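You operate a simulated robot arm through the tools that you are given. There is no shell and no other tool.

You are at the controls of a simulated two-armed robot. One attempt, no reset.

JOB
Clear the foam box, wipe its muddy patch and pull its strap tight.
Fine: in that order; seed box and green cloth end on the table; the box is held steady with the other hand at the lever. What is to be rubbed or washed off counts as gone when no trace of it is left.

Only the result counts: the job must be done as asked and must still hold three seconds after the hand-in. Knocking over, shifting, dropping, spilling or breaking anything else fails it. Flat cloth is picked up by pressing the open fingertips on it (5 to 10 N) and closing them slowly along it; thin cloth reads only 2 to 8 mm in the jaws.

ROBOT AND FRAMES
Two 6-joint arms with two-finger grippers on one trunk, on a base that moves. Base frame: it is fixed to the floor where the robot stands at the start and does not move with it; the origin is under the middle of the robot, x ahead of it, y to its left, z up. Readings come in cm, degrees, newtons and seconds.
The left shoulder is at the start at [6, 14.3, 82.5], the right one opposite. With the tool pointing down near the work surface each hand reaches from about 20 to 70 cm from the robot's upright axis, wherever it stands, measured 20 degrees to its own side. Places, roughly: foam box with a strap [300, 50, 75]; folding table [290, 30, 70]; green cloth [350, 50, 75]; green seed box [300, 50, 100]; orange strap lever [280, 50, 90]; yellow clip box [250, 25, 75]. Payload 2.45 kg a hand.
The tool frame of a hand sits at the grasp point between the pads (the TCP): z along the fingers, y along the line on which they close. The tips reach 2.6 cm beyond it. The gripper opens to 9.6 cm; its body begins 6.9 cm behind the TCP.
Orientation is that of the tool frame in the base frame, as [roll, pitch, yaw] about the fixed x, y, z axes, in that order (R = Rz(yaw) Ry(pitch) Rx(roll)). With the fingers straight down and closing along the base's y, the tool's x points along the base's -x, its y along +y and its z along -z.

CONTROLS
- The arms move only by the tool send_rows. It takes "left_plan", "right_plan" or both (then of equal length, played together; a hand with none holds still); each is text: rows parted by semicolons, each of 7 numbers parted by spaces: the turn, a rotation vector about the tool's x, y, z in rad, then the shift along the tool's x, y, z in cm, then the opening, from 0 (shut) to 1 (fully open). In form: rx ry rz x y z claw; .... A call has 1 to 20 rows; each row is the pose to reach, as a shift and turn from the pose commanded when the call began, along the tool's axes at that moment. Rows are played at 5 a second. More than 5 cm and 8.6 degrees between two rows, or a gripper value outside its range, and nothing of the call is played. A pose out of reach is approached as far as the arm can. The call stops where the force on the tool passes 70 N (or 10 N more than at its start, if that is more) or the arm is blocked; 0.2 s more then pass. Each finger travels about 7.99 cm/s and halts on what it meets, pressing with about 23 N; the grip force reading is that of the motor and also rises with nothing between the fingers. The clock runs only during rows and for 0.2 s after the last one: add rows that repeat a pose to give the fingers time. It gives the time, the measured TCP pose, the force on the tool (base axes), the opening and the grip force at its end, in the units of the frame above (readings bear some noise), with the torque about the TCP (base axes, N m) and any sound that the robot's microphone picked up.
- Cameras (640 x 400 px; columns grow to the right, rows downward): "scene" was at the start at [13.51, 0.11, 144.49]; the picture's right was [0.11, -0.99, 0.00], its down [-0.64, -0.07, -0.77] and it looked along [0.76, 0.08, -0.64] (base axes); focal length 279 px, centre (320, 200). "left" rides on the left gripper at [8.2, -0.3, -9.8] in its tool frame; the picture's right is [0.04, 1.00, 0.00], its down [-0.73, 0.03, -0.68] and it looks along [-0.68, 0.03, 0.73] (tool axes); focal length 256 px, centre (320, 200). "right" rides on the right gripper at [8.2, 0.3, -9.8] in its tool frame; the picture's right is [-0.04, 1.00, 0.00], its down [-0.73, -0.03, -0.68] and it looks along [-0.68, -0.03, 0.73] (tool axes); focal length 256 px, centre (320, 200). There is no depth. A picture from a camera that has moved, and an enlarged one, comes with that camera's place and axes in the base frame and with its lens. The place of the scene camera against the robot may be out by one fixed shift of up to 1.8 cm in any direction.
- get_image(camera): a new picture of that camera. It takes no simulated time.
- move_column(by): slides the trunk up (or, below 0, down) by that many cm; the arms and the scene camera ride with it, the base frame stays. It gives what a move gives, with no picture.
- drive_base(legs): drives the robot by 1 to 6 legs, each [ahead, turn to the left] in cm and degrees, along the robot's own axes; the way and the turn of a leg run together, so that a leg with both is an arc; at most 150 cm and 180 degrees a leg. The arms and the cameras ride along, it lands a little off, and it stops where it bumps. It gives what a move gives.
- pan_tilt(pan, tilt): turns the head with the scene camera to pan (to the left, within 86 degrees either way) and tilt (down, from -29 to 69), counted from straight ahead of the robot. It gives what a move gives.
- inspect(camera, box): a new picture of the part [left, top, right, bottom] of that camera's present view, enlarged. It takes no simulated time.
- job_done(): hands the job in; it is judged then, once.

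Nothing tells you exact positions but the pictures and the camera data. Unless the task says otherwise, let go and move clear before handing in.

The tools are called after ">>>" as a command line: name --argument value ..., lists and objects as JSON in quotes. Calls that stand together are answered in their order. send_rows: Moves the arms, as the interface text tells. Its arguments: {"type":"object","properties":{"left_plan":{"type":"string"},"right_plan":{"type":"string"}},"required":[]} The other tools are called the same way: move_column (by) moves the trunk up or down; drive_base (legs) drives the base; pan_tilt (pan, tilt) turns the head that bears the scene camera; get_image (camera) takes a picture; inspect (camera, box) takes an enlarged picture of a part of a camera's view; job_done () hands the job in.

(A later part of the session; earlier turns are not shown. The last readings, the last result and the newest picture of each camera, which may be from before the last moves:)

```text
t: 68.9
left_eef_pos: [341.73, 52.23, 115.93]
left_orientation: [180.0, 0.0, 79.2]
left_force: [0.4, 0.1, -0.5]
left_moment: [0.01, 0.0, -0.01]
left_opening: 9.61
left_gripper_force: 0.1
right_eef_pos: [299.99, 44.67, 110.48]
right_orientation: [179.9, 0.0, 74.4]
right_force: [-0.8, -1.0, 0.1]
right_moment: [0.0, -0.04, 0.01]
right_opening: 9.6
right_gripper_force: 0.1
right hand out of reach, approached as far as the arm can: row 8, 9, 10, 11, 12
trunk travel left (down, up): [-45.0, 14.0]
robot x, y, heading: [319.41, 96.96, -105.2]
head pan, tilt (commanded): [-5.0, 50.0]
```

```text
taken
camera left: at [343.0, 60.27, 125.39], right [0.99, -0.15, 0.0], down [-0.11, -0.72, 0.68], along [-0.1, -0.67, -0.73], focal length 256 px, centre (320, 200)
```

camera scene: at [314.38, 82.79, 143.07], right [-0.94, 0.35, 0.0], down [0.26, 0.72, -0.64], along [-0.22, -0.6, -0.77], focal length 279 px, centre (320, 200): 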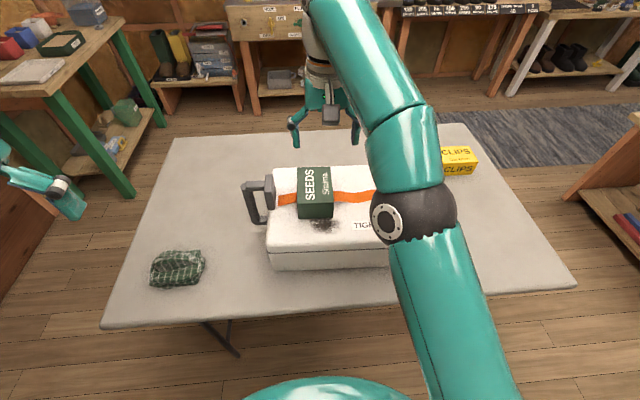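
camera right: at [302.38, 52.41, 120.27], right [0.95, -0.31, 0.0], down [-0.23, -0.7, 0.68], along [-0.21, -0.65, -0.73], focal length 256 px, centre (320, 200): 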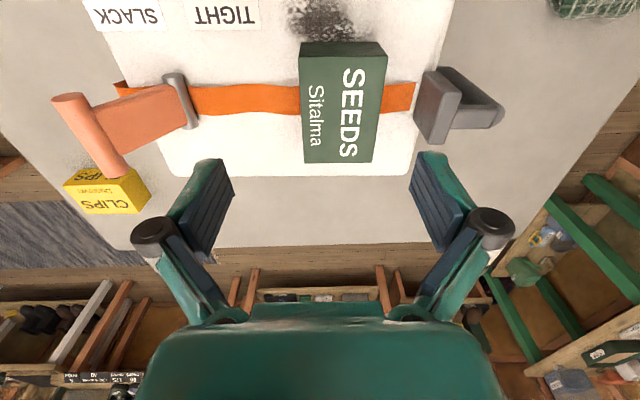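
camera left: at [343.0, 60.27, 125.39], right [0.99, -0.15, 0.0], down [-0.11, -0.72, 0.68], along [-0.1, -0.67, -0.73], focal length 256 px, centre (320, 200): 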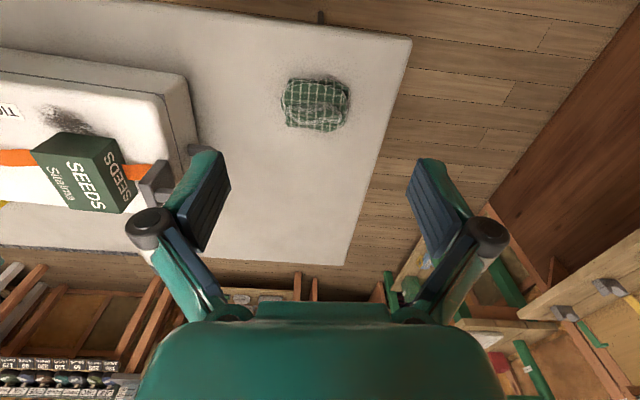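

The hand was held short by reach at that height, at (300, 44.7, 110.5). I'll raise the trunk to gain reach and take a close view of lever, seed box and handle.

>>> inspect --camera "right" --box '[280, 20, 520, 180]'

>>> inspect --camera "right" --box '[40, 50, 280, 200]'

>>> move_column --by 10

```text
2.50 times, centred on (400, 100) of right
camera zoom: at [302.38, 52.41, 120.27], right [0.95, -0.31, 0.0], down [-0.23, -0.7, 0.68], along [-0.21, -0.65, -0.73], focal length 640 px, centre (120, 450)
```

zoom: 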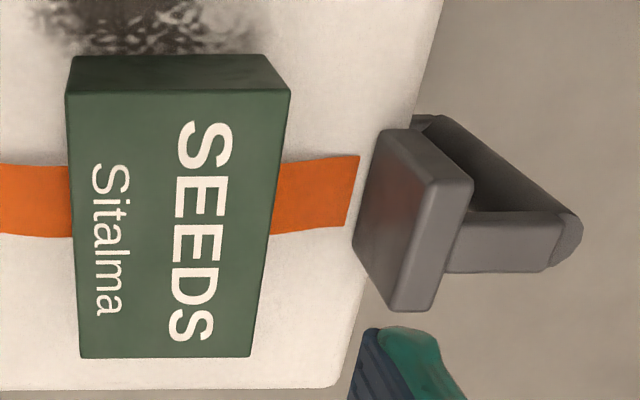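

```text
2.67 times, centred on (160, 125) of right
camera zoom: at [302.38, 52.41, 120.27], right [0.95, -0.31, 0.0], down [-0.23, -0.7, 0.68], along [-0.21, -0.65, -0.73], focal length 683 px, centre (747, 400)
```

zoom: 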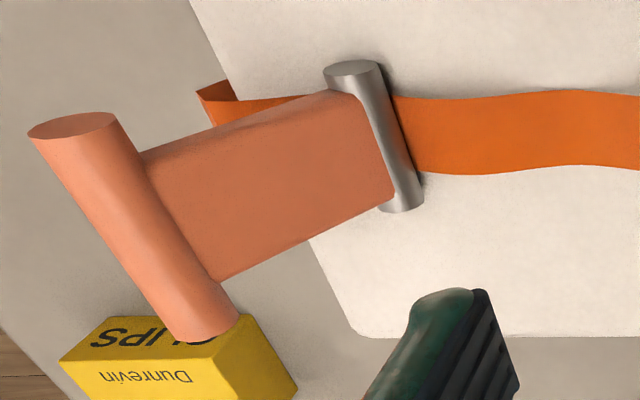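

```text
t: 70.2
left_eef_pos: [341.76, 52.11, 125.88]
left_orientation: [180.0, 0.0, 79.1]
left_force: [0.6, -0.2, 0.0]
left_moment: [0.02, -0.01, -0.01]
left_opening: 9.61
left_gripper_force: 0.1
right_eef_pos: [299.96, 44.61, 120.48]
right_orientation: [180.0, -0.1, 74.4]
right_force: [0.5, -0.7, -0.2]
right_moment: [0.01, -0.03, -0.02]
right_opening: 9.59
right_gripper_force: 0.1
trunk travel left (down, up): [-55.0, 4.0]
robot x, y, heading: [319.6, 96.78, -105.1]
head pan, tilt (commanded): [-5.0, 50.0]
```

I now have good positions: seed box centre (300.6, 39.9) with yaw -17.5°, lever T-bar centre about (277.7, 47, 98), pin at (282.4, 45.4, 88.9). I'll check whether the hand's commanded pose follows with a tiny move.

>>> send_rows --right_plan "0 0 0 0 0 1 1; 0 0 0 0 0 1 1"

```text
t: 70.8
left_eef_pos: [341.77, 52.11, 125.77]
left_orientation: [-179.9, 0.1, 79.0]
left_force: [0.1, 0.0, 0.4]
left_moment: [-0.02, 0.02, 0.01]
left_opening: 9.61
left_gripper_force: 0.1
right_eef_pos: [299.97, 44.69, 119.54]
right_orientation: [-180.0, -0.2, 74.4]
right_force: [-0.2, -0.1, -0.3]
right_moment: [-0.03, -0.01, -0.01]
right_opening: 9.58
right_gripper_force: 0.1
trunk travel left (down, up): [-55.0, 4.0]
robot x, y, heading: [320.02, 96.61, -105.2]
head pan, tilt (commanded): [-5.0, 50.0]
```

Commands are relative to the reached pose, good. I'll descend to just above the seed box, aligned with it.

>>> send_rows --right_plan "0 0 0.01 -1.5 0.6 4 1; 0 0 0.02 -3 1.2 8 1; 0 0 0.033 -4.46 1.87 12 1; 0 0 0.033 -4.46 1.87 16 1; 0 0 0.033 -4.46 1.87 19.5 1; 0 0 0.033 -4.46 1.87 19.5 1"

>>> get_image --camera "scene"

>>> inspect --camera "scene" --box '[230, 120, 430, 245]'

>>> get_image --camera "left"

>>> get_image --camera "right"

```text
t: 72.2
left_eef_pos: [341.66, 52.21, 125.81]
left_orientation: [-180.0, 0.1, 79.1]
left_force: [-0.2, -0.4, 0.2]
left_moment: [-0.04, 0.05, -0.02]
left_opening: 9.6
left_gripper_force: 0.1
right_eef_pos: [300.62, 39.97, 99.9]
right_orientation: [179.9, 0.0, 72.5]
right_force: [0.4, -0.3, 0.8]
right_moment: [0.0, 0.0, -0.02]
right_opening: 9.62
right_gripper_force: 0.1
trunk travel left (down, up): [-55.0, 4.0]
robot x, y, heading: [319.9, 96.79, -105.2]
head pan, tilt (commanded): [-5.0, 50.0]
```

```text
taken
camera scene: at [314.41, 82.82, 153.07], right [-0.94, 0.35, 0.0], down [0.26, 0.72, -0.64], along [-0.22, -0.6, -0.77], focal length 279 px, centre (320, 200)
```

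scene: 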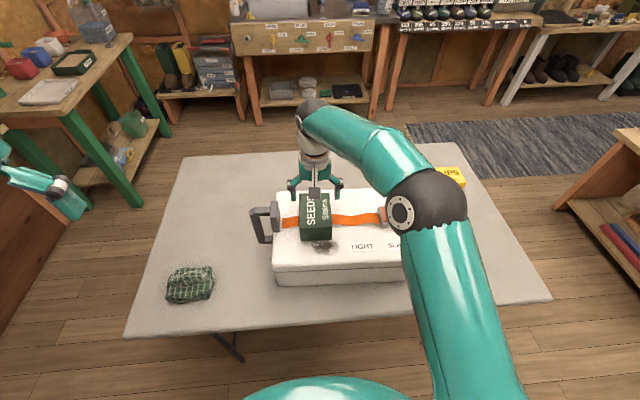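

```text
3.20 times, centred on (330, 182) of scene
camera zoom: at [314.41, 82.82, 153.07], right [-0.94, 0.35, 0.0], down [0.26, 0.72, -0.64], along [-0.22, -0.6, -0.77], focal length 892 px, centre (288, 256)
```

zoom: 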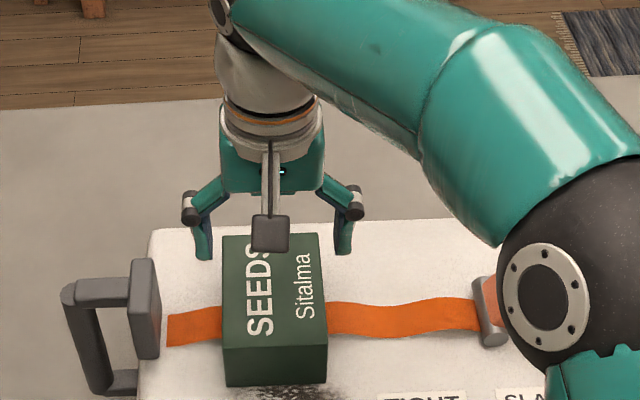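

```text
taken
camera left: at [343.03, 60.3, 135.39], right [0.99, -0.15, 0.0], down [-0.11, -0.72, 0.68], along [-0.1, -0.67, -0.73], focal length 256 px, centre (320, 200)
```

left: 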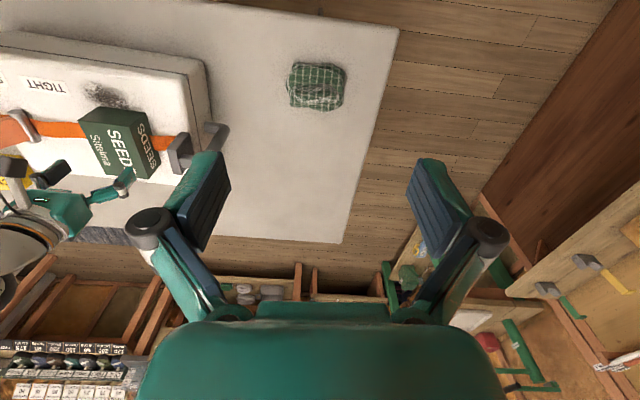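

```text
taken
camera right: at [303.31, 47.58, 109.69], right [0.94, -0.34, 0.0], down [-0.25, -0.69, 0.68], along [-0.23, -0.64, -0.73], focal length 256 px, centre (320, 200)
```

right: 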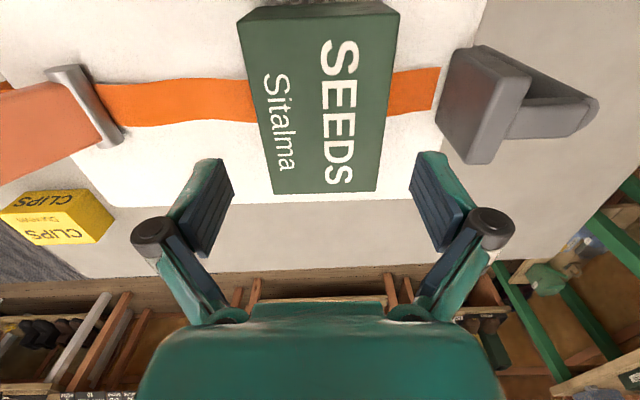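

The fingers straddle the seed box symmetrically. I'll descend around it in small steps.

>>> send_rows --right_plan "0 0 0 0 0 2 1; 0 0 0 0 0 4 1; 0 0 0 0 0 6 1; 0 0 0 0 0 6 1"

>>> inspect --camera "scene" --box '[260, 150, 380, 230]'

>>> get_image --camera "right"

```text
t: 73.2
left_eef_pos: [341.79, 52.25, 125.72]
left_orientation: [179.9, 0.1, 79.0]
left_force: [0.6, 0.7, 0.3]
left_moment: [0.0, 0.02, 0.01]
left_opening: 9.61
left_gripper_force: 0.0
right_eef_pos: [300.49, 39.88, 93.92]
right_orientation: [180.0, -0.1, 72.5]
right_force: [0.9, -0.1, 0.4]
right_moment: [0.01, 0.04, -0.01]
right_opening: 9.6
right_gripper_force: 0.1
trunk travel left (down, up): [-55.0, 4.0]
robot x, y, heading: [319.58, 96.38, -105.1]
head pan, tilt (commanded): [-5.0, 50.0]
```

```text
5.00 times, centred on (320, 190) of scene
camera zoom: at [314.41, 82.79, 153.07], right [-0.94, 0.35, 0.0], down [0.26, 0.72, -0.64], along [-0.22, -0.6, -0.77], focal length 1394 px, centre (320, 250)
```

zoom: 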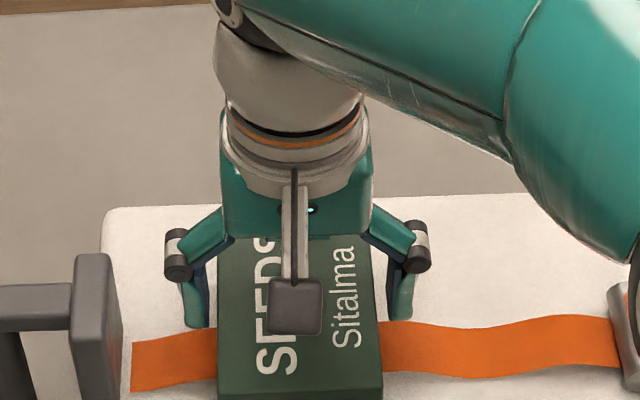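

```text
taken
camera right: at [303.31, 47.53, 103.66], right [0.94, -0.34, 0.0], down [-0.25, -0.69, 0.68], along [-0.23, -0.64, -0.73], focal length 256 px, centre (320, 200)
```

right: 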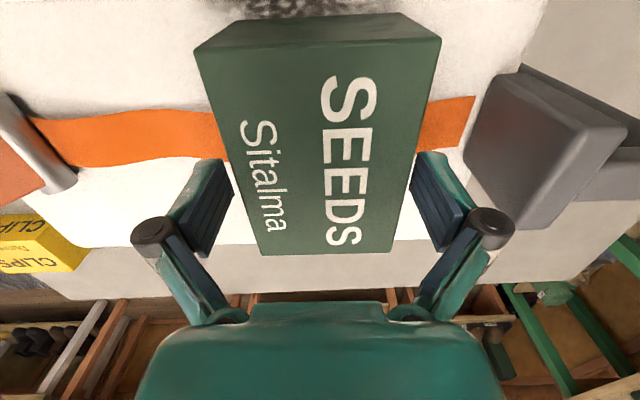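

Fingers are on either side of the seed box with gaps. I'll go down the last 2 cm and close.

>>> send_rows --right_plan "0 0 0 0 0 1.2 1; 0 0 0 0 0 2.2 1; 0 0 0 0 0 2.2 1; 0 0 0 0 0 2.2 0.8; 0 0 0 0 0 2.2 0.6; 0 0 0 0 0 2.2 0.4; 0 0 0 0 0 2.2 0.4"

>>> get_image --camera "right"

```text
t: 74.8
left_eef_pos: [341.73, 52.1, 125.77]
left_orientation: [-179.9, 0.0, 79.0]
left_force: [-0.3, -0.2, 1.1]
left_moment: [0.0, 0.02, -0.01]
left_opening: 9.61
left_gripper_force: 0.0
right_eef_pos: [300.43, 39.91, 91.86]
right_orientation: [180.0, 0.0, 72.5]
right_force: [0.2, -1.2, 3.3]
right_moment: [0.02, 0.02, -0.06]
right_opening: 8.45
right_gripper_force: 23.1
trunk travel left (down, up): [-55.0, 4.0]
robot x, y, heading: [319.99, 96.82, -105.3]
head pan, tilt (commanded): [-5.0, 50.0]
```

```text
taken
camera right: at [303.25, 47.52, 101.57], right [0.94, -0.34, 0.0], down [-0.25, -0.69, 0.68], along [-0.23, -0.64, -0.73], focal length 256 px, centre (320, 200)
```

right: 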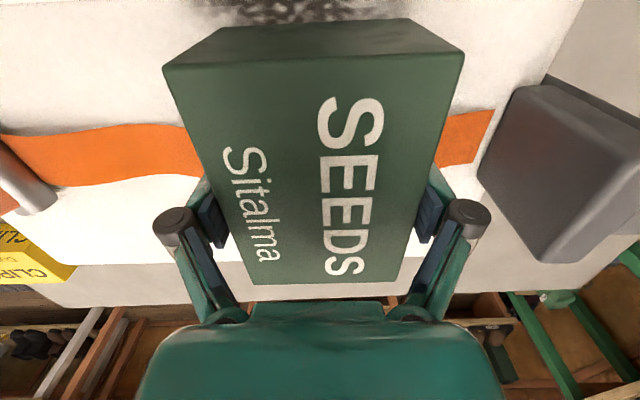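

The seed box is gripped at 8.45 cm. I'll lift it 18 cm, carry it over the lever to the free table area right of the foam box.

>>> send_rows --right_plan "0 0 0 0 0 -3 0.4; 0 0 0 0 0 -7 0.4; 0 0 0 0 0 -11 0.4; 0 0 0 0 0 -15 0.4; 0 0 0 0.5 -2 -18 0.4; 0 0 0 1.5 -6.5 -18 0.4; 0 0 0 2.4 -11 -18 0.4; 0 0 0 3.3 -15.5 -18 0.4; 0 0 0 4.2 -20 -18 0.4; 0 0 0 5.1 -24.5 -18 0.4; 0 0 0 6 -29 -18 0.4; 0 0 0 7 -33.5 -18 0.4; 0 0 0 7.6 -37 -18 0.4; 0 0 0 8 -39.2 -18 0.4; 0 0 0 8 -39.2 -18 0.4"

>>> get_image --camera "scene"

>>> get_image --camera "right"

```text
t: 78.0
left_eef_pos: [341.88, 52.2, 125.71]
left_orientation: [179.9, 0.1, 79.1]
left_force: [-1.1, 0.4, 0.5]
left_moment: [-0.04, 0.0, 0.03]
left_opening: 9.6
left_gripper_force: 0.1
right_eef_pos: [265.55, 59.35, 109.76]
right_orientation: [179.9, -0.1, 72.5]
right_force: [0.2, 0.0, -2.8]
right_moment: [0.0, 0.0, -0.01]
right_opening: 8.43
right_gripper_force: 22.8
trunk travel left (down, up): [-55.0, 4.0]
robot x, y, heading: [319.07, 96.93, -105.0]
head pan, tilt (commanded): [-5.0, 50.0]
```

```text
taken
camera scene: at [314.41, 82.74, 153.06], right [-0.94, 0.35, 0.0], down [0.26, 0.72, -0.64], along [-0.22, -0.6, -0.77], focal length 279 px, centre (320, 200)
```

scene: 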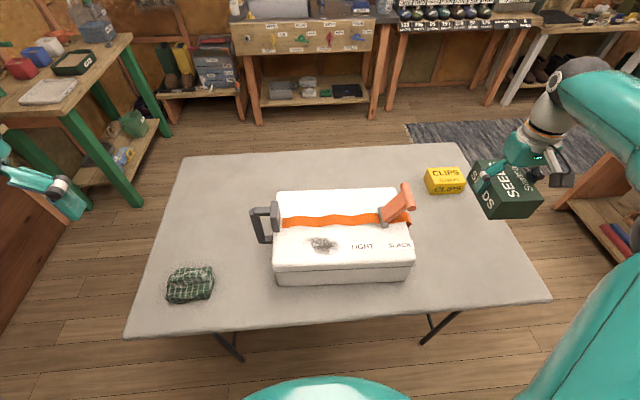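

```text
taken
camera right: at [268.18, 66.89, 119.59], right [0.94, -0.34, 0.0], down [-0.25, -0.69, 0.68], along [-0.23, -0.64, -0.73], focal length 256 px, centre (320, 200)
```

right: 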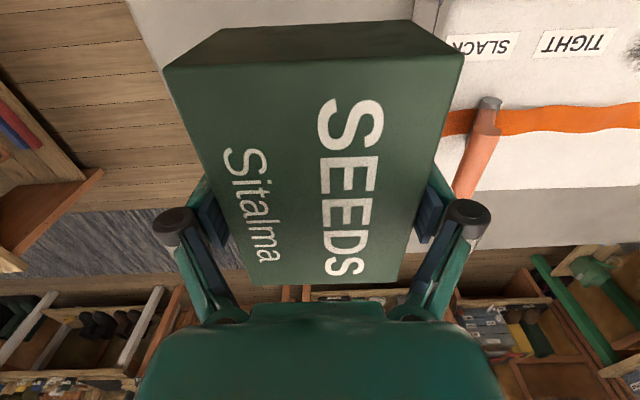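

The seed box hangs clear over the free table area. I'll lower it most of the way, then creep to contact.

>>> send_rows --right_plan "0 0 0 0 0 4 0.4; 0 0 0 0 0 8 0.4; 0 0 0 0 0 12 0.4; 0 0 0 0 0 16 0.4; 0 0 0 0 0 20 0.4; 0 0 0 0 0 24 0.4; 0 0 0 0 0 27 0.4; 0 0 0 0 0 29 0.4; 0 0 0 0 0 30.5 0.4; 0 0 0 0 0 30.5 0.4"

>>> get_image --camera "scene"

>>> inspect --camera "scene" --box '[400, 150, 560, 250]'

```text
t: 80.2
left_eef_pos: [341.7, 52.21, 125.79]
left_orientation: [179.9, 0.1, 79.0]
left_force: [0.1, -0.4, 0.0]
left_moment: [0.03, 0.05, 0.01]
left_opening: 9.6
left_gripper_force: 0.1
right_eef_pos: [265.57, 59.26, 79.34]
right_orientation: [-179.9, 0.0, 72.6]
right_force: [0.1, -0.1, -1.7]
right_moment: [-0.02, -0.02, -0.01]
right_opening: 8.45
right_gripper_force: 22.4
trunk travel left (down, up): [-55.0, 4.0]
robot x, y, heading: [319.8, 96.86, -104.8]
head pan, tilt (commanded): [-5.0, 50.0]
```

```text
taken
camera scene: at [314.39, 82.77, 153.07], right [-0.94, 0.35, 0.0], down [0.26, 0.72, -0.64], along [-0.22, -0.6, -0.77], focal length 279 px, centre (320, 200)
```

scene: 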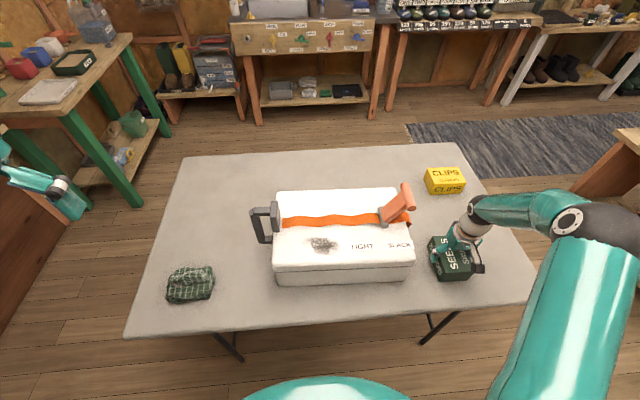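

```text
4.00 times, centred on (480, 200) of scene
camera zoom: at [314.39, 82.77, 153.07], right [-0.94, 0.35, 0.0], down [0.26, 0.72, -0.64], along [-0.22, -0.6, -0.77], focal length 1115 px, centre (-320, 200)
```

zoom: 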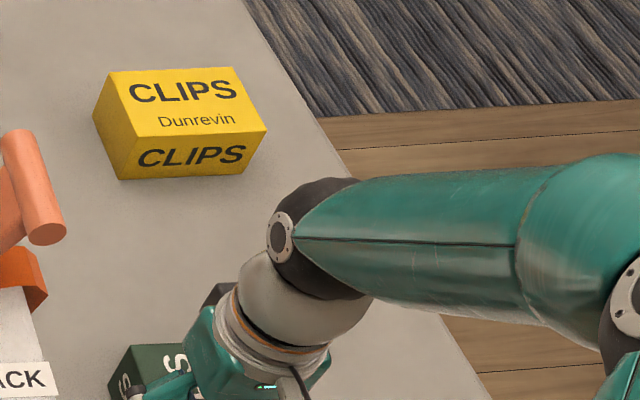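

I'll creep down to find the table.

>>> send_rows --right_plan "0 0 0 0 0 0.5 0.4; 0 0 0 0 0 1.0 0.4; 0 0 0 0 0 1.4 0.4; 0 0 0 0 0 1.7 0.4; 0 0 0 0 0 1.9 0.4; 0 0 0 0 0 1.9 0.4"

```text
t: 81.6
left_eef_pos: [341.83, 52.25, 125.82]
left_orientation: [-179.9, 0.1, 79.0]
left_force: [-0.5, -0.5, 0.0]
left_moment: [0.02, 0.0, 0.02]
left_opening: 9.6
left_gripper_force: 0.2
right_eef_pos: [265.56, 59.26, 77.54]
right_orientation: [-179.9, 0.2, 72.5]
right_force: [-1.3, 0.1, 18.8]
right_moment: [0.05, 0.02, 0.03]
right_opening: 8.49
right_gripper_force: 23.1
trunk travel left (down, up): [-55.0, 4.0]
robot x, y, heading: [319.83, 96.7, -105.3]
head pan, tilt (commanded): [-5.0, 50.0]
```

Contact felt at TCP z≈77.6 (table ≈ z 73.6). I'll ease off slightly, open, and rise.

>>> send_rows --right_plan "0 0 0 0 0 -0.15 0.4; 0 0 0 0 0 -0.15 0.4; 0 0 0 0 0 -0.15 0.9; 0 0 0 0 0 -0.15 1; 0 0 0 0 0 -0.15 1; 0 0 0 0 0 -0.15 1"

>>> get_image --camera "right"

```text
t: 83.0
left_eef_pos: [341.8, 52.27, 125.93]
left_orientation: [-180.0, 0.1, 79.0]
left_force: [0.2, 0.4, -0.3]
left_moment: [0.02, -0.02, 0.0]
left_opening: 9.59
left_gripper_force: 0.3
right_eef_pos: [265.53, 59.22, 77.52]
right_orientation: [179.9, -0.1, 72.5]
right_force: [-0.1, 0.1, -0.5]
right_moment: [0.0, 0.0, 0.01]
right_opening: 9.59
right_gripper_force: 0.1
trunk travel left (down, up): [-55.0, 4.0]
robot x, y, heading: [319.46, 96.91, -105.1]
head pan, tilt (commanded): [-5.0, 50.0]
```

```text
taken
camera right: at [268.33, 66.9, 87.29], right [0.94, -0.34, 0.0], down [-0.25, -0.69, 0.68], along [-0.23, -0.64, -0.73], focal length 256 px, centre (320, 200)
```

right: 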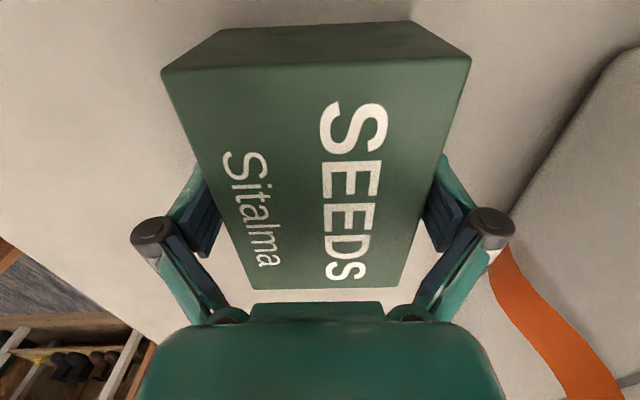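

Released cleanly; I'll lift the right hand straight up.

>>> send_rows --right_plan "0 0 0 0 0 -2 1; 0 0 0 0 0 -5 1; 0 0 0 0 0 -9 1; 0 0 0 0 0 -13.5 1; 0 0 0 0 0 -18 1; 0 0 0 0 0 -22.5 1; 0 0 0 0 0 -27 1; 0 0 0 1 -2 -31 1; 0 0 0 3 -6 -34 1; 0 0 0 3 -6 -34 1"

>>> get_image --camera "scene"

>>> inspect --camera "scene" --box '[250, 180, 430, 292]'

>>> inspect --camera "scene" --box '[140, 240, 260, 315]'

>>> inspect --camera "left" --box '[240, 30, 400, 130]'

```text
refused: row 9 steps farther than a row can; nothing moved
```

```text
taken
camera scene: at [314.39, 82.77, 153.06], right [-0.94, 0.35, 0.0], down [0.26, 0.72, -0.64], along [-0.22, -0.6, -0.77], focal length 279 px, centre (320, 200)
```

scene: 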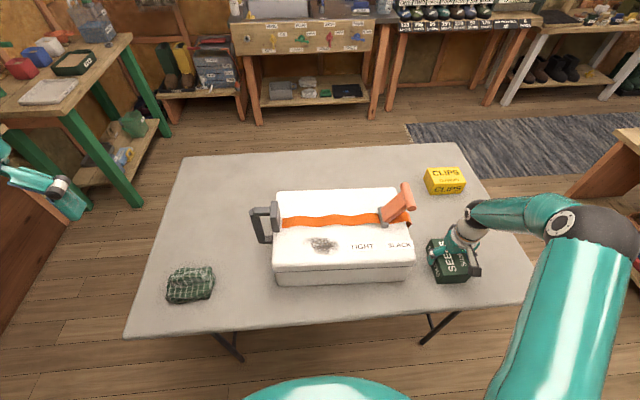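

```text
3.56 times, centred on (340, 236) of scene
camera zoom: at [314.39, 82.77, 153.06], right [-0.94, 0.35, 0.0], down [0.26, 0.72, -0.64], along [-0.22, -0.6, -0.77], focal length 991 px, centre (249, 72)
```

zoom: 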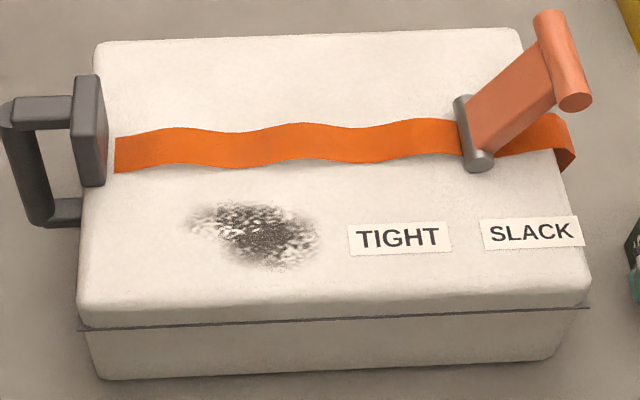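

```text
5.33 times, centred on (200, 278) of scene
camera zoom: at [314.39, 82.77, 153.06], right [-0.94, 0.35, 0.0], down [0.26, 0.72, -0.64], along [-0.22, -0.6, -0.77], focal length 1487 px, centre (960, -213)
```

zoom: 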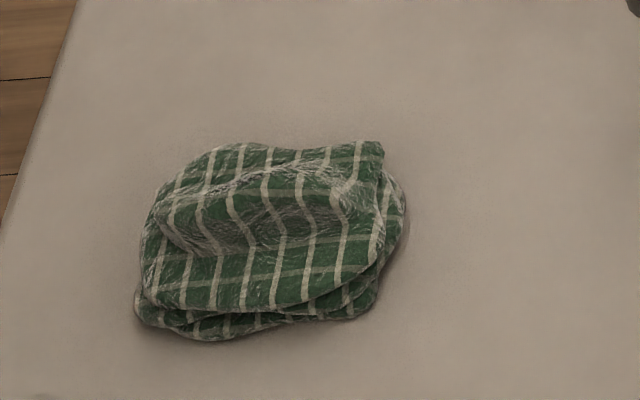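

```text
4.00 times, centred on (320, 80) of left
camera zoom: at [343.01, 60.26, 135.38], right [0.99, -0.15, 0.0], down [-0.11, -0.72, 0.68], along [-0.1, -0.67, -0.73], focal length 1024 px, centre (320, 680)
```

zoom: 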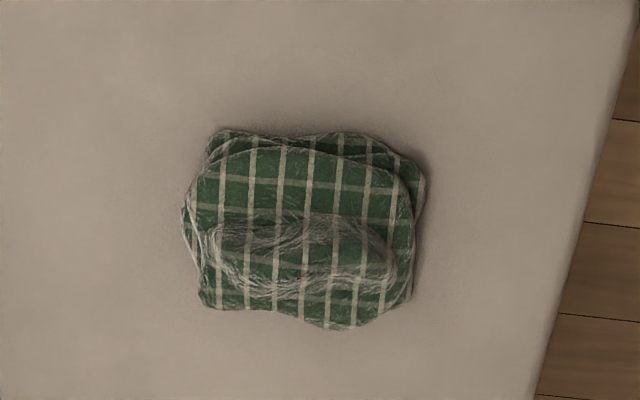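

Row step was slightly too long; I'll redo the right-hand lift and at the same time bring the left hand above the cloth at about (339.3, 39).

>>> send_rows --right_plan "0 0 0 0 0 -2 1; 0 0 0 0 0 -5 1; 0 0 0 0 0 -9 1; 0 0 0 0 0 -13 1; 0 0 0 0 0 -17 1; 0 0 0 0 0 -21 1; 0 0 0 0 0 -25 1; 0 0 0 0 0 -29 1; 0 0 0 1 -2 -32 1; 0 0 0 2 -5 -34 1; 0 0 0 2 -5 -34 1" --left_plan "0 0 0.007 -1.3 0 4 1; 0 0 0.014 -2.6 0 8 1; 0 0 0.021 -4 0 12 1; 0 0 0.028 -5.4 0 16 1; 0 0 0.035 -6.7 0 20 1; 0 0 0.042 -8 0 24 1; 0 0 0.049 -9.4 0.1 28 1; 0 0 0.056 -10.7 0.1 32 1; 0 0 0.063 -12 0.1 36 1; 0 0 0.07 -13.4 0.16 40 1; 0 0 0.07 -13.4 0.16 40 1"

>>> get_image --camera "scene"

>>> get_image --camera "left"

>>> inspect --camera "scene" --box '[120, 200, 280, 300]'

```text
t: 85.4
left_eef_pos: [339.35, 38.92, 85.96]
left_orientation: [180.0, 0.1, 75.0]
left_force: [0.3, -0.5, 0.5]
left_moment: [0.0, -0.02, -0.02]
left_opening: 9.59
left_gripper_force: 0.1
right_eef_pos: [261.29, 62.58, 111.64]
right_orientation: [179.9, 0.0, 72.5]
right_force: [1.4, -0.1, 0.6]
right_moment: [0.03, -0.02, 0.0]
right_opening: 9.6
right_gripper_force: 0.1
trunk travel left (down, up): [-55.0, 4.0]
robot x, y, heading: [319.72, 96.63, -105.3]
head pan, tilt (commanded): [-5.0, 50.0]
```

```text
taken
camera scene: at [314.42, 82.83, 153.07], right [-0.94, 0.35, 0.0], down [0.26, 0.72, -0.64], along [-0.22, -0.6, -0.77], focal length 279 px, centre (320, 200)
```

scene: 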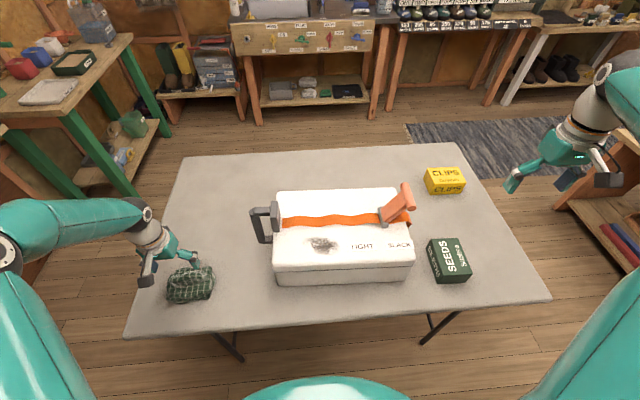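

```text
taken
camera left: at [341.21, 46.83, 95.43], right [0.98, -0.22, 0.0], down [-0.16, -0.71, 0.68], along [-0.15, -0.66, -0.73], focal length 256 px, centre (320, 200)
```

left: 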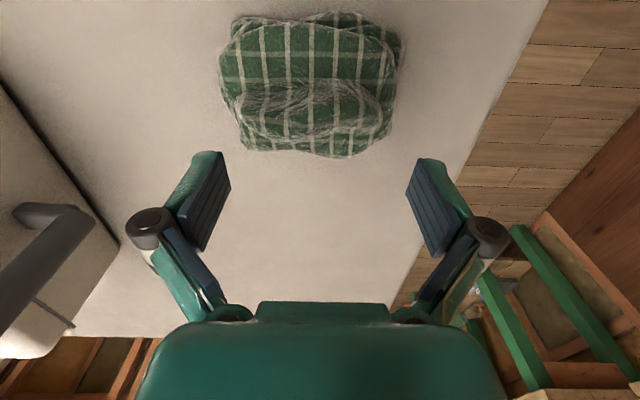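

```text
4.00 times, centred on (200, 250) of scene
camera zoom: at [314.42, 82.83, 153.07], right [-0.94, 0.35, 0.0], down [0.26, 0.72, -0.64], along [-0.22, -0.6, -0.77], focal length 1115 px, centre (800, 0)
```

zoom: 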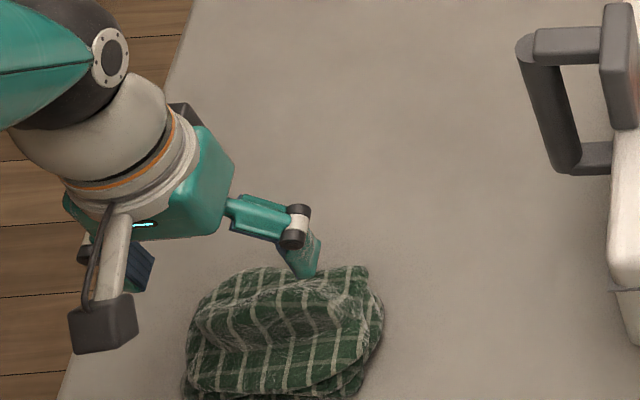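

The left hand is centred over the cloth. I'll go down near it, then creep until 5–10 N of contact shows.

>>> send_rows --left_plan "0 0 0 0 0 2 1; 0 0 0 0 0 4 1; 0 0 0 0 0 6 1; 0 0 0 0 0 6.8 1; 0 0 0 0 0 6.8 1"

>>> get_image --camera "left"

>>> send_rows --left_plan "0 0 0 0 0 0.4 1; 0 0 0 0 0 0.8 1; 0 0 0 0 0 0.8 1"

```text
t: 86.2
left_eef_pos: [338.82, 38.52, 81.33]
left_orientation: [-180.0, 1.4, 75.2]
left_force: [-7.3, 16.8, 46.7]
left_moment: [0.98, 1.49, -0.27]
left_opening: 9.64
left_gripper_force: 0.1
right_eef_pos: [261.36, 62.81, 111.84]
right_orientation: [179.8, 0.2, 72.4]
right_force: [1.9, -0.6, 0.0]
right_moment: [0.11, 0.09, 0.0]
right_opening: 9.6
right_gripper_force: 0.1
trunk travel left (down, up): [-55.0, 4.0]
robot x, y, heading: [319.37, 96.51, -105.3]
head pan, tilt (commanded): [-5.0, 50.0]
stopped in row 4 (left hand): the force on the tool passed its limit at 81 N (the readings are from after the stop); the commanded pose is now the measured one
```

```text
taken
camera left: at [340.69, 46.74, 90.73], right [0.98, -0.22, 0.0], down [-0.16, -0.7, 0.7], along [-0.15, -0.68, -0.72], focal length 256 px, centre (320, 200)
```

left: 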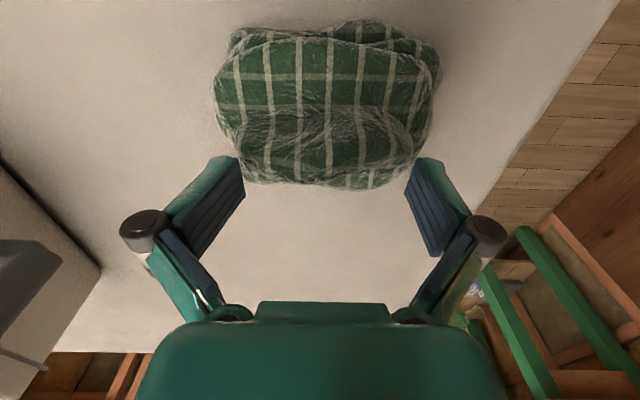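

```text
t: 86.7
left_eef_pos: [338.99, 38.38, 81.47]
left_orientation: [179.7, 1.8, 75.1]
left_force: [-0.5, 13.6, 40.9]
left_moment: [0.99, 1.31, -0.29]
left_opening: 9.66
left_gripper_force: 0.1
right_eef_pos: [261.4, 62.94, 111.72]
right_orientation: [179.9, 0.2, 72.5]
right_force: [-0.4, 0.2, -0.4]
right_moment: [0.04, 0.01, 0.01]
right_opening: 9.61
right_gripper_force: 0.2
trunk travel left (down, up): [-55.0, 4.0]
robot x, y, heading: [319.5, 96.7, -105.3]
head pan, tilt (commanded): [-5.0, 50.0]
stopped in row 2 (left hand): the force on the tool passed its limit at 74 N (the readings are from after the stop); the commanded pose is now the measured one
```

The hand met firm resistance at TCP z≈81.4, far above bare table level, so the cloth pile is thicker than thought. I'll back off at once and look.

>>> send_rows --left_plan "0 0 0 0 0 -0.8 1; 0 0 0 0 0 -1.5 1; 0 0 0 0 0 -1.5 1"

>>> get_image --camera "left"

>>> inspect --camera "scene" --box '[120, 220, 240, 310]'

```text
t: 87.5
left_eef_pos: [338.82, 38.22, 82.36]
left_orientation: [179.9, 1.5, 75.0]
left_force: [0.5, 0.2, 0.0]
left_moment: [0.0, 0.0, 0.0]
left_opening: 9.6
left_gripper_force: 0.0
right_eef_pos: [261.39, 62.51, 111.59]
right_orientation: [-180.0, 0.0, 72.6]
right_force: [0.5, -0.5, 0.5]
right_moment: [0.02, 0.01, 0.02]
right_opening: 9.59
right_gripper_force: 0.1
trunk travel left (down, up): [-55.0, 4.0]
robot x, y, heading: [319.64, 96.71, -105.2]
head pan, tilt (commanded): [-5.0, 50.0]
```

```text
taken
camera left: at [340.76, 46.34, 91.67], right [0.98, -0.22, 0.0], down [-0.16, -0.7, 0.7], along [-0.15, -0.68, -0.72], focal length 256 px, centre (320, 200)
```

left: 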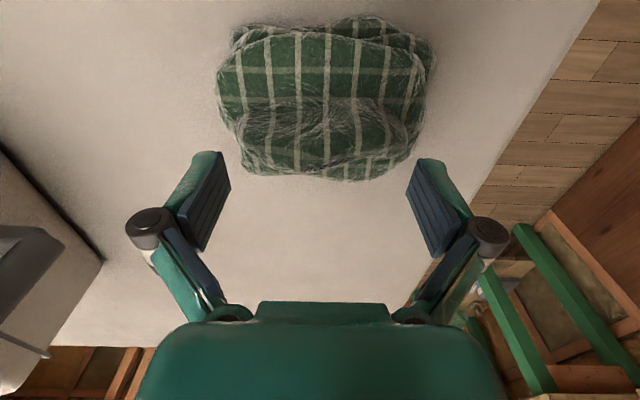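

```text
4.44 times, centred on (180, 265) of scene
camera zoom: at [314.4, 82.68, 153.04], right [-0.94, 0.35, 0.0], down [0.26, 0.72, -0.64], along [-0.22, -0.6, -0.77], focal length 1239 px, centre (942, -89)
```

zoom: 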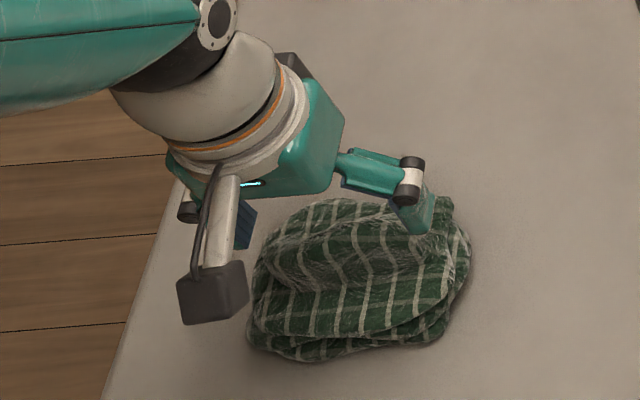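

Both fingertips sit over a cloth wad about 4–5 cm high. I'll level the hand and creep down in tiny steps until light contact shows.

>>> send_rows --left_plan "0 0.026 0 0 0 0 1; 0 0.026 0 0 0 0.2 1; 0 0.026 0 0 0 0.2 1"

>>> send_rows --left_plan "0 0 0 0 0 0.15 1; 0 0 0 0 0 0.15 1"

```text
t: 88.3
left_eef_pos: [338.86, 38.14, 82.12]
left_orientation: [179.9, 0.0, 75.2]
left_force: [-0.3, 0.3, 0.3]
left_moment: [-0.01, -0.01, 0.02]
left_opening: 9.6
left_gripper_force: 0.1
right_eef_pos: [261.36, 62.55, 111.61]
right_orientation: [-180.0, -0.1, 72.5]
right_force: [-0.1, 0.0, -0.3]
right_moment: [0.0, 0.0, -0.03]
right_opening: 9.6
right_gripper_force: 0.1
trunk travel left (down, up): [-55.0, 4.0]
robot x, y, heading: [319.72, 96.62, -105.1]
head pan, tilt (commanded): [-5.0, 50.0]
```

```text
t: 88.9
left_eef_pos: [338.92, 38.17, 82.16]
left_orientation: [180.0, -0.1, 75.2]
left_force: [-0.4, 0.0, -0.3]
left_moment: [0.0, -0.02, 0.0]
left_opening: 9.6
left_gripper_force: 0.0
right_eef_pos: [261.38, 62.61, 111.68]
right_orientation: [179.8, -0.1, 72.5]
right_force: [0.6, -0.5, 0.6]
right_moment: [0.02, 0.0, -0.01]
right_opening: 9.6
right_gripper_force: 0.0
trunk travel left (down, up): [-55.0, 4.0]
robot x, y, heading: [319.6, 96.76, -105.3]
head pan, tilt (commanded): [-5.0, 50.0]
```

No contact yet; I keep creeping.

>>> send_rows --left_plan "0 0 0 0 0 0.2 1; 0 0 0 0 0 0.2 1"

>>> send_rows --left_plan "0 0 0 0 0 0.2 1; 0 0 0 0 0 0.2 1"

>>> send_rows --left_plan "0 0 0 0 0 0.2 1; 0 0 0 0 0 0.2 1"

```text
t: 89.5
left_eef_pos: [339.0, 38.26, 81.86]
left_orientation: [179.8, 0.0, 75.2]
left_force: [-0.1, 0.5, 0.4]
left_moment: [0.0, 0.01, 0.0]
left_opening: 9.61
left_gripper_force: 0.2
right_eef_pos: [261.26, 62.69, 111.61]
right_orientation: [180.0, 0.0, 72.5]
right_force: [0.5, -1.0, -1.3]
right_moment: [-0.01, -0.01, 0.01]
right_opening: 9.61
right_gripper_force: 0.1
trunk travel left (down, up): [-55.0, 4.0]
robot x, y, heading: [319.7, 96.74, -105.2]
head pan, tilt (commanded): [-5.0, 50.0]
```

```text
t: 90.1
left_eef_pos: [338.91, 38.26, 81.62]
left_orientation: [179.9, -0.1, 75.2]
left_force: [-0.8, -0.2, 0.7]
left_moment: [-0.01, 0.01, 0.0]
left_opening: 9.59
left_gripper_force: 0.0
right_eef_pos: [261.41, 62.58, 111.71]
right_orientation: [179.9, -0.1, 72.5]
right_force: [0.3, -0.3, -0.2]
right_moment: [-0.03, -0.01, 0.02]
right_opening: 9.62
right_gripper_force: 0.1
trunk travel left (down, up): [-55.0, 4.0]
robot x, y, heading: [319.39, 96.66, -105.4]
head pan, tilt (commanded): [-5.0, 50.0]
```

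```text
t: 90.7
left_eef_pos: [338.94, 38.06, 81.47]
left_orientation: [179.9, 0.0, 75.2]
left_force: [0.1, -0.9, 0.1]
left_moment: [0.03, -0.02, 0.0]
left_opening: 9.59
left_gripper_force: 0.3
right_eef_pos: [261.27, 62.5, 111.68]
right_orientation: [180.0, -0.1, 72.5]
right_force: [0.6, 0.0, -1.0]
right_moment: [0.01, 0.01, 0.02]
right_opening: 9.6
right_gripper_force: 0.0
trunk travel left (down, up): [-55.0, 4.0]
robot x, y, heading: [319.62, 96.42, -105.1]
head pan, tilt (commanded): [-5.0, 50.0]
```

>>> send_rows --left_plan "0 0 0 0 0 0.2 1; 0 0 0 0 0 0.2 1"

>>> send_rows --left_plan "0 0 0 0 0 0.2 1; 0 0 0 0 0 0.2 1"

>>> send_rows --left_plan "0 0 0 0 0 0.2 1; 0 0 0 0 0 0.2 1"

```text
t: 91.3
left_eef_pos: [338.92, 38.11, 81.13]
left_orientation: [180.0, 0.0, 75.3]
left_force: [0.4, -0.2, 0.6]
left_moment: [-0.03, 0.01, 0.0]
left_opening: 9.61
left_gripper_force: 0.1
right_eef_pos: [261.33, 62.6, 111.67]
right_orientation: [179.9, 0.0, 72.5]
right_force: [0.1, -1.0, -0.3]
right_moment: [0.02, 0.0, 0.0]
right_opening: 9.62
right_gripper_force: 0.1
trunk travel left (down, up): [-55.0, 4.0]
robot x, y, heading: [319.4, 97.11, -105.2]
head pan, tilt (commanded): [-5.0, 50.0]
```

```text
t: 91.9
left_eef_pos: [338.89, 38.15, 81.05]
left_orientation: [179.8, 0.0, 75.2]
left_force: [0.3, -0.4, 0.7]
left_moment: [-0.02, 0.0, 0.04]
left_opening: 9.6
left_gripper_force: 0.2
right_eef_pos: [261.33, 62.56, 111.64]
right_orientation: [179.9, -0.1, 72.5]
right_force: [0.4, -0.3, 0.0]
right_moment: [0.0, -0.01, 0.02]
right_opening: 9.61
right_gripper_force: 0.1
trunk travel left (down, up): [-55.0, 4.0]
robot x, y, heading: [319.53, 97.15, -105.3]
head pan, tilt (commanded): [-5.0, 50.0]
```

```text
t: 92.5
left_eef_pos: [338.93, 38.01, 80.75]
left_orientation: [180.0, 0.1, 75.2]
left_force: [0.1, 0.0, 0.1]
left_moment: [0.02, 0.0, -0.02]
left_opening: 9.59
left_gripper_force: 0.1
right_eef_pos: [261.28, 62.56, 111.58]
right_orientation: [-180.0, -0.2, 72.4]
right_force: [-0.1, 0.3, 0.0]
right_moment: [0.02, -0.01, 0.01]
right_opening: 9.59
right_gripper_force: 0.0
trunk travel left (down, up): [-55.0, 4.0]
robot x, y, heading: [319.73, 96.94, -105.1]
head pan, tilt (commanded): [-5.0, 50.0]
```

There's no contact now even lower than before, so I'd like to see how cloth and fingers sit.

>>> get_image --camera "left"

>>> inspect --camera "scene" --box '[120, 220, 240, 310]'

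>>> get_image --camera "scene"

```text
taken
camera left: at [340.7, 46.1, 90.34], right [0.98, -0.22, 0.0], down [-0.16, -0.72, 0.68], along [-0.15, -0.66, -0.73], focal length 256 px, centre (320, 200)
```

left: 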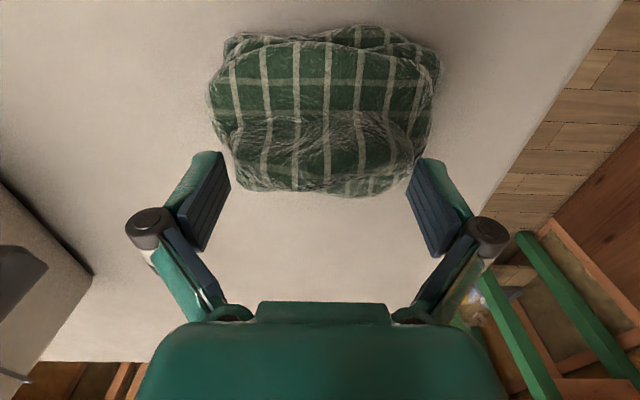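

```text
4.44 times, centred on (180, 265) of scene
camera zoom: at [314.39, 82.76, 153.06], right [-0.94, 0.35, 0.0], down [0.26, 0.72, -0.64], along [-0.22, -0.6, -0.77], focal length 1239 px, centre (942, -89)
```

zoom: 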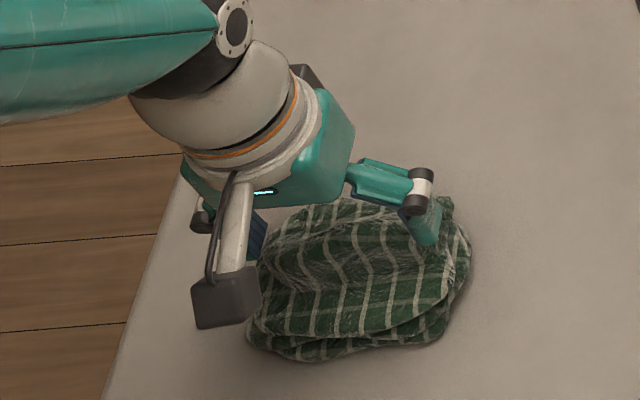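

```text
taken
camera scene: at [314.39, 82.76, 153.06], right [-0.94, 0.35, 0.0], down [0.26, 0.72, -0.64], along [-0.22, -0.6, -0.77], focal length 279 px, centre (320, 200)
```

scene: 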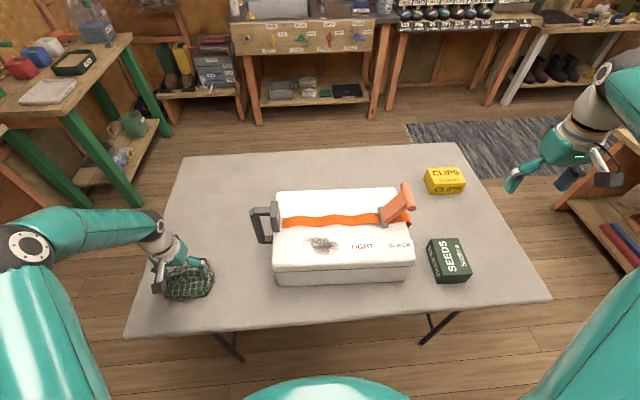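

The fingertips are just at the cloth's top level without touching. I'll go on creeping.

>>> send_rows --left_plan "0 0 0 0 0 0.15 1; 0 0 0 0 0 0.3 1; 0 0 0 0 0 0.3 1"

>>> send_rows --left_plan "0 0 0 0 0 0.15 1; 0 0 0 0 0 0.3 1; 0 0 0 0 0 0.3 1"

>>> send_rows --left_plan "0 0 0 0 0 0.15 1; 0 0 0 0 0 0.3 1; 0 0 0 0 0 0.3 1"

```text
t: 93.3
left_eef_pos: [339.03, 38.28, 80.51]
left_orientation: [179.9, 0.0, 75.2]
left_force: [-0.6, -0.9, 0.0]
left_moment: [0.03, 0.0, 0.01]
left_opening: 9.62
left_gripper_force: 0.0
right_eef_pos: [261.26, 62.57, 111.53]
right_orientation: [-179.9, -0.2, 72.5]
right_force: [0.2, 0.2, -0.3]
right_moment: [0.02, 0.01, 0.03]
right_opening: 9.58
right_gripper_force: 0.0
trunk travel left (down, up): [-55.0, 4.0]
robot x, y, heading: [319.8, 96.88, -105.2]
head pan, tilt (commanded): [-5.0, 50.0]
```

```text
t: 94.1
left_eef_pos: [338.86, 38.14, 80.21]
left_orientation: [179.9, 0.0, 75.2]
left_force: [0.9, 0.2, 0.2]
left_moment: [0.0, 0.01, 0.02]
left_opening: 9.59
left_gripper_force: 0.2
right_eef_pos: [261.4, 62.69, 111.74]
right_orientation: [179.9, -0.1, 72.4]
right_force: [0.0, 0.4, 0.4]
right_moment: [-0.02, -0.01, -0.02]
right_opening: 9.62
right_gripper_force: 0.0
trunk travel left (down, up): [-55.0, 4.0]
robot x, y, heading: [319.7, 96.74, -105.3]
head pan, tilt (commanded): [-5.0, 50.0]
```

```text
t: 94.9
left_eef_pos: [338.98, 38.21, 79.85]
left_orientation: [179.9, 0.0, 75.3]
left_force: [-0.2, -0.2, 0.4]
left_moment: [0.0, 0.02, 0.03]
left_opening: 9.59
left_gripper_force: 0.1
right_eef_pos: [261.29, 62.48, 111.53]
right_orientation: [-180.0, -0.1, 72.5]
right_force: [-0.2, 0.2, -0.6]
right_moment: [0.01, -0.01, 0.02]
right_opening: 9.6
right_gripper_force: 0.0
trunk travel left (down, up): [-55.0, 4.0]
robot x, y, heading: [319.95, 96.74, -105.1]
head pan, tilt (commanded): [-5.0, 50.0]
```

>>> send_rows --left_plan "0 0 0 0 0 0.15 1; 0 0 0 0 0 0.3 1; 0 0 0 0 0 0.3 1"

>>> send_rows --left_plan "0 0 0 0 0 0.15 1; 0 0 0 0 0 0.3 1; 0 0 0 0 0 0.3 1"

>>> send_rows --left_plan "0 0 0 0 0 0.15 1; 0 0 0 0 0 0.3 1; 0 0 0 0 0 0.3 1"

>>> get_image --camera "left"

```text
t: 95.7
left_eef_pos: [339.06, 38.19, 79.6]
left_orientation: [179.8, 0.0, 75.2]
left_force: [0.5, 0.1, -0.4]
left_moment: [0.02, -0.01, -0.03]
left_opening: 9.61
left_gripper_force: 0.0
right_eef_pos: [261.27, 62.67, 111.52]
right_orientation: [180.0, -0.1, 72.4]
right_force: [-0.1, -0.2, -0.6]
right_moment: [-0.02, -0.01, 0.04]
right_opening: 9.65
right_gripper_force: 0.1
trunk travel left (down, up): [-55.0, 4.0]
robot x, y, heading: [319.64, 96.69, -104.9]
head pan, tilt (commanded): [-5.0, 50.0]
```

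```text
t: 96.5
left_eef_pos: [338.97, 38.2, 79.37]
left_orientation: [179.8, 0.0, 75.2]
left_force: [0.1, -0.5, -0.4]
left_moment: [-0.01, 0.02, 0.0]
left_opening: 9.61
left_gripper_force: 0.1
right_eef_pos: [261.29, 62.6, 111.64]
right_orientation: [179.8, -0.1, 72.6]
right_force: [-0.1, 0.1, 0.3]
right_moment: [0.01, 0.01, 0.01]
right_opening: 9.6
right_gripper_force: 0.1
trunk travel left (down, up): [-55.0, 4.0]
robot x, y, heading: [319.85, 96.57, -105.1]
head pan, tilt (commanded): [-5.0, 50.0]
```

```text
t: 97.3
left_eef_pos: [338.88, 38.13, 78.95]
left_orientation: [179.9, 0.0, 75.2]
left_force: [0.6, -0.2, 0.3]
left_moment: [0.02, 0.01, 0.0]
left_opening: 9.59
left_gripper_force: 0.0
right_eef_pos: [261.3, 62.6, 111.66]
right_orientation: [179.9, -0.1, 72.5]
right_force: [-0.9, 0.5, 0.2]
right_moment: [-0.01, -0.04, 0.03]
right_opening: 9.62
right_gripper_force: 0.1
trunk travel left (down, up): [-55.0, 4.0]
robot x, y, heading: [320.0, 96.63, -105.0]
head pan, tilt (commanded): [-5.0, 50.0]
```

```text
taken
camera left: at [340.7, 46.1, 88.56], right [0.98, -0.22, 0.0], down [-0.16, -0.72, 0.68], along [-0.15, -0.66, -0.73], focal length 256 px, centre (320, 200)
```

left: 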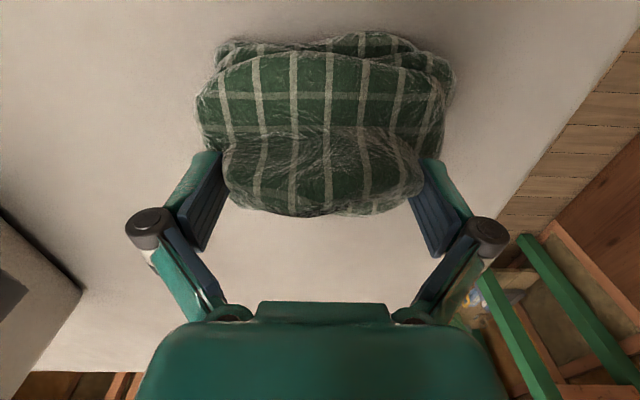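

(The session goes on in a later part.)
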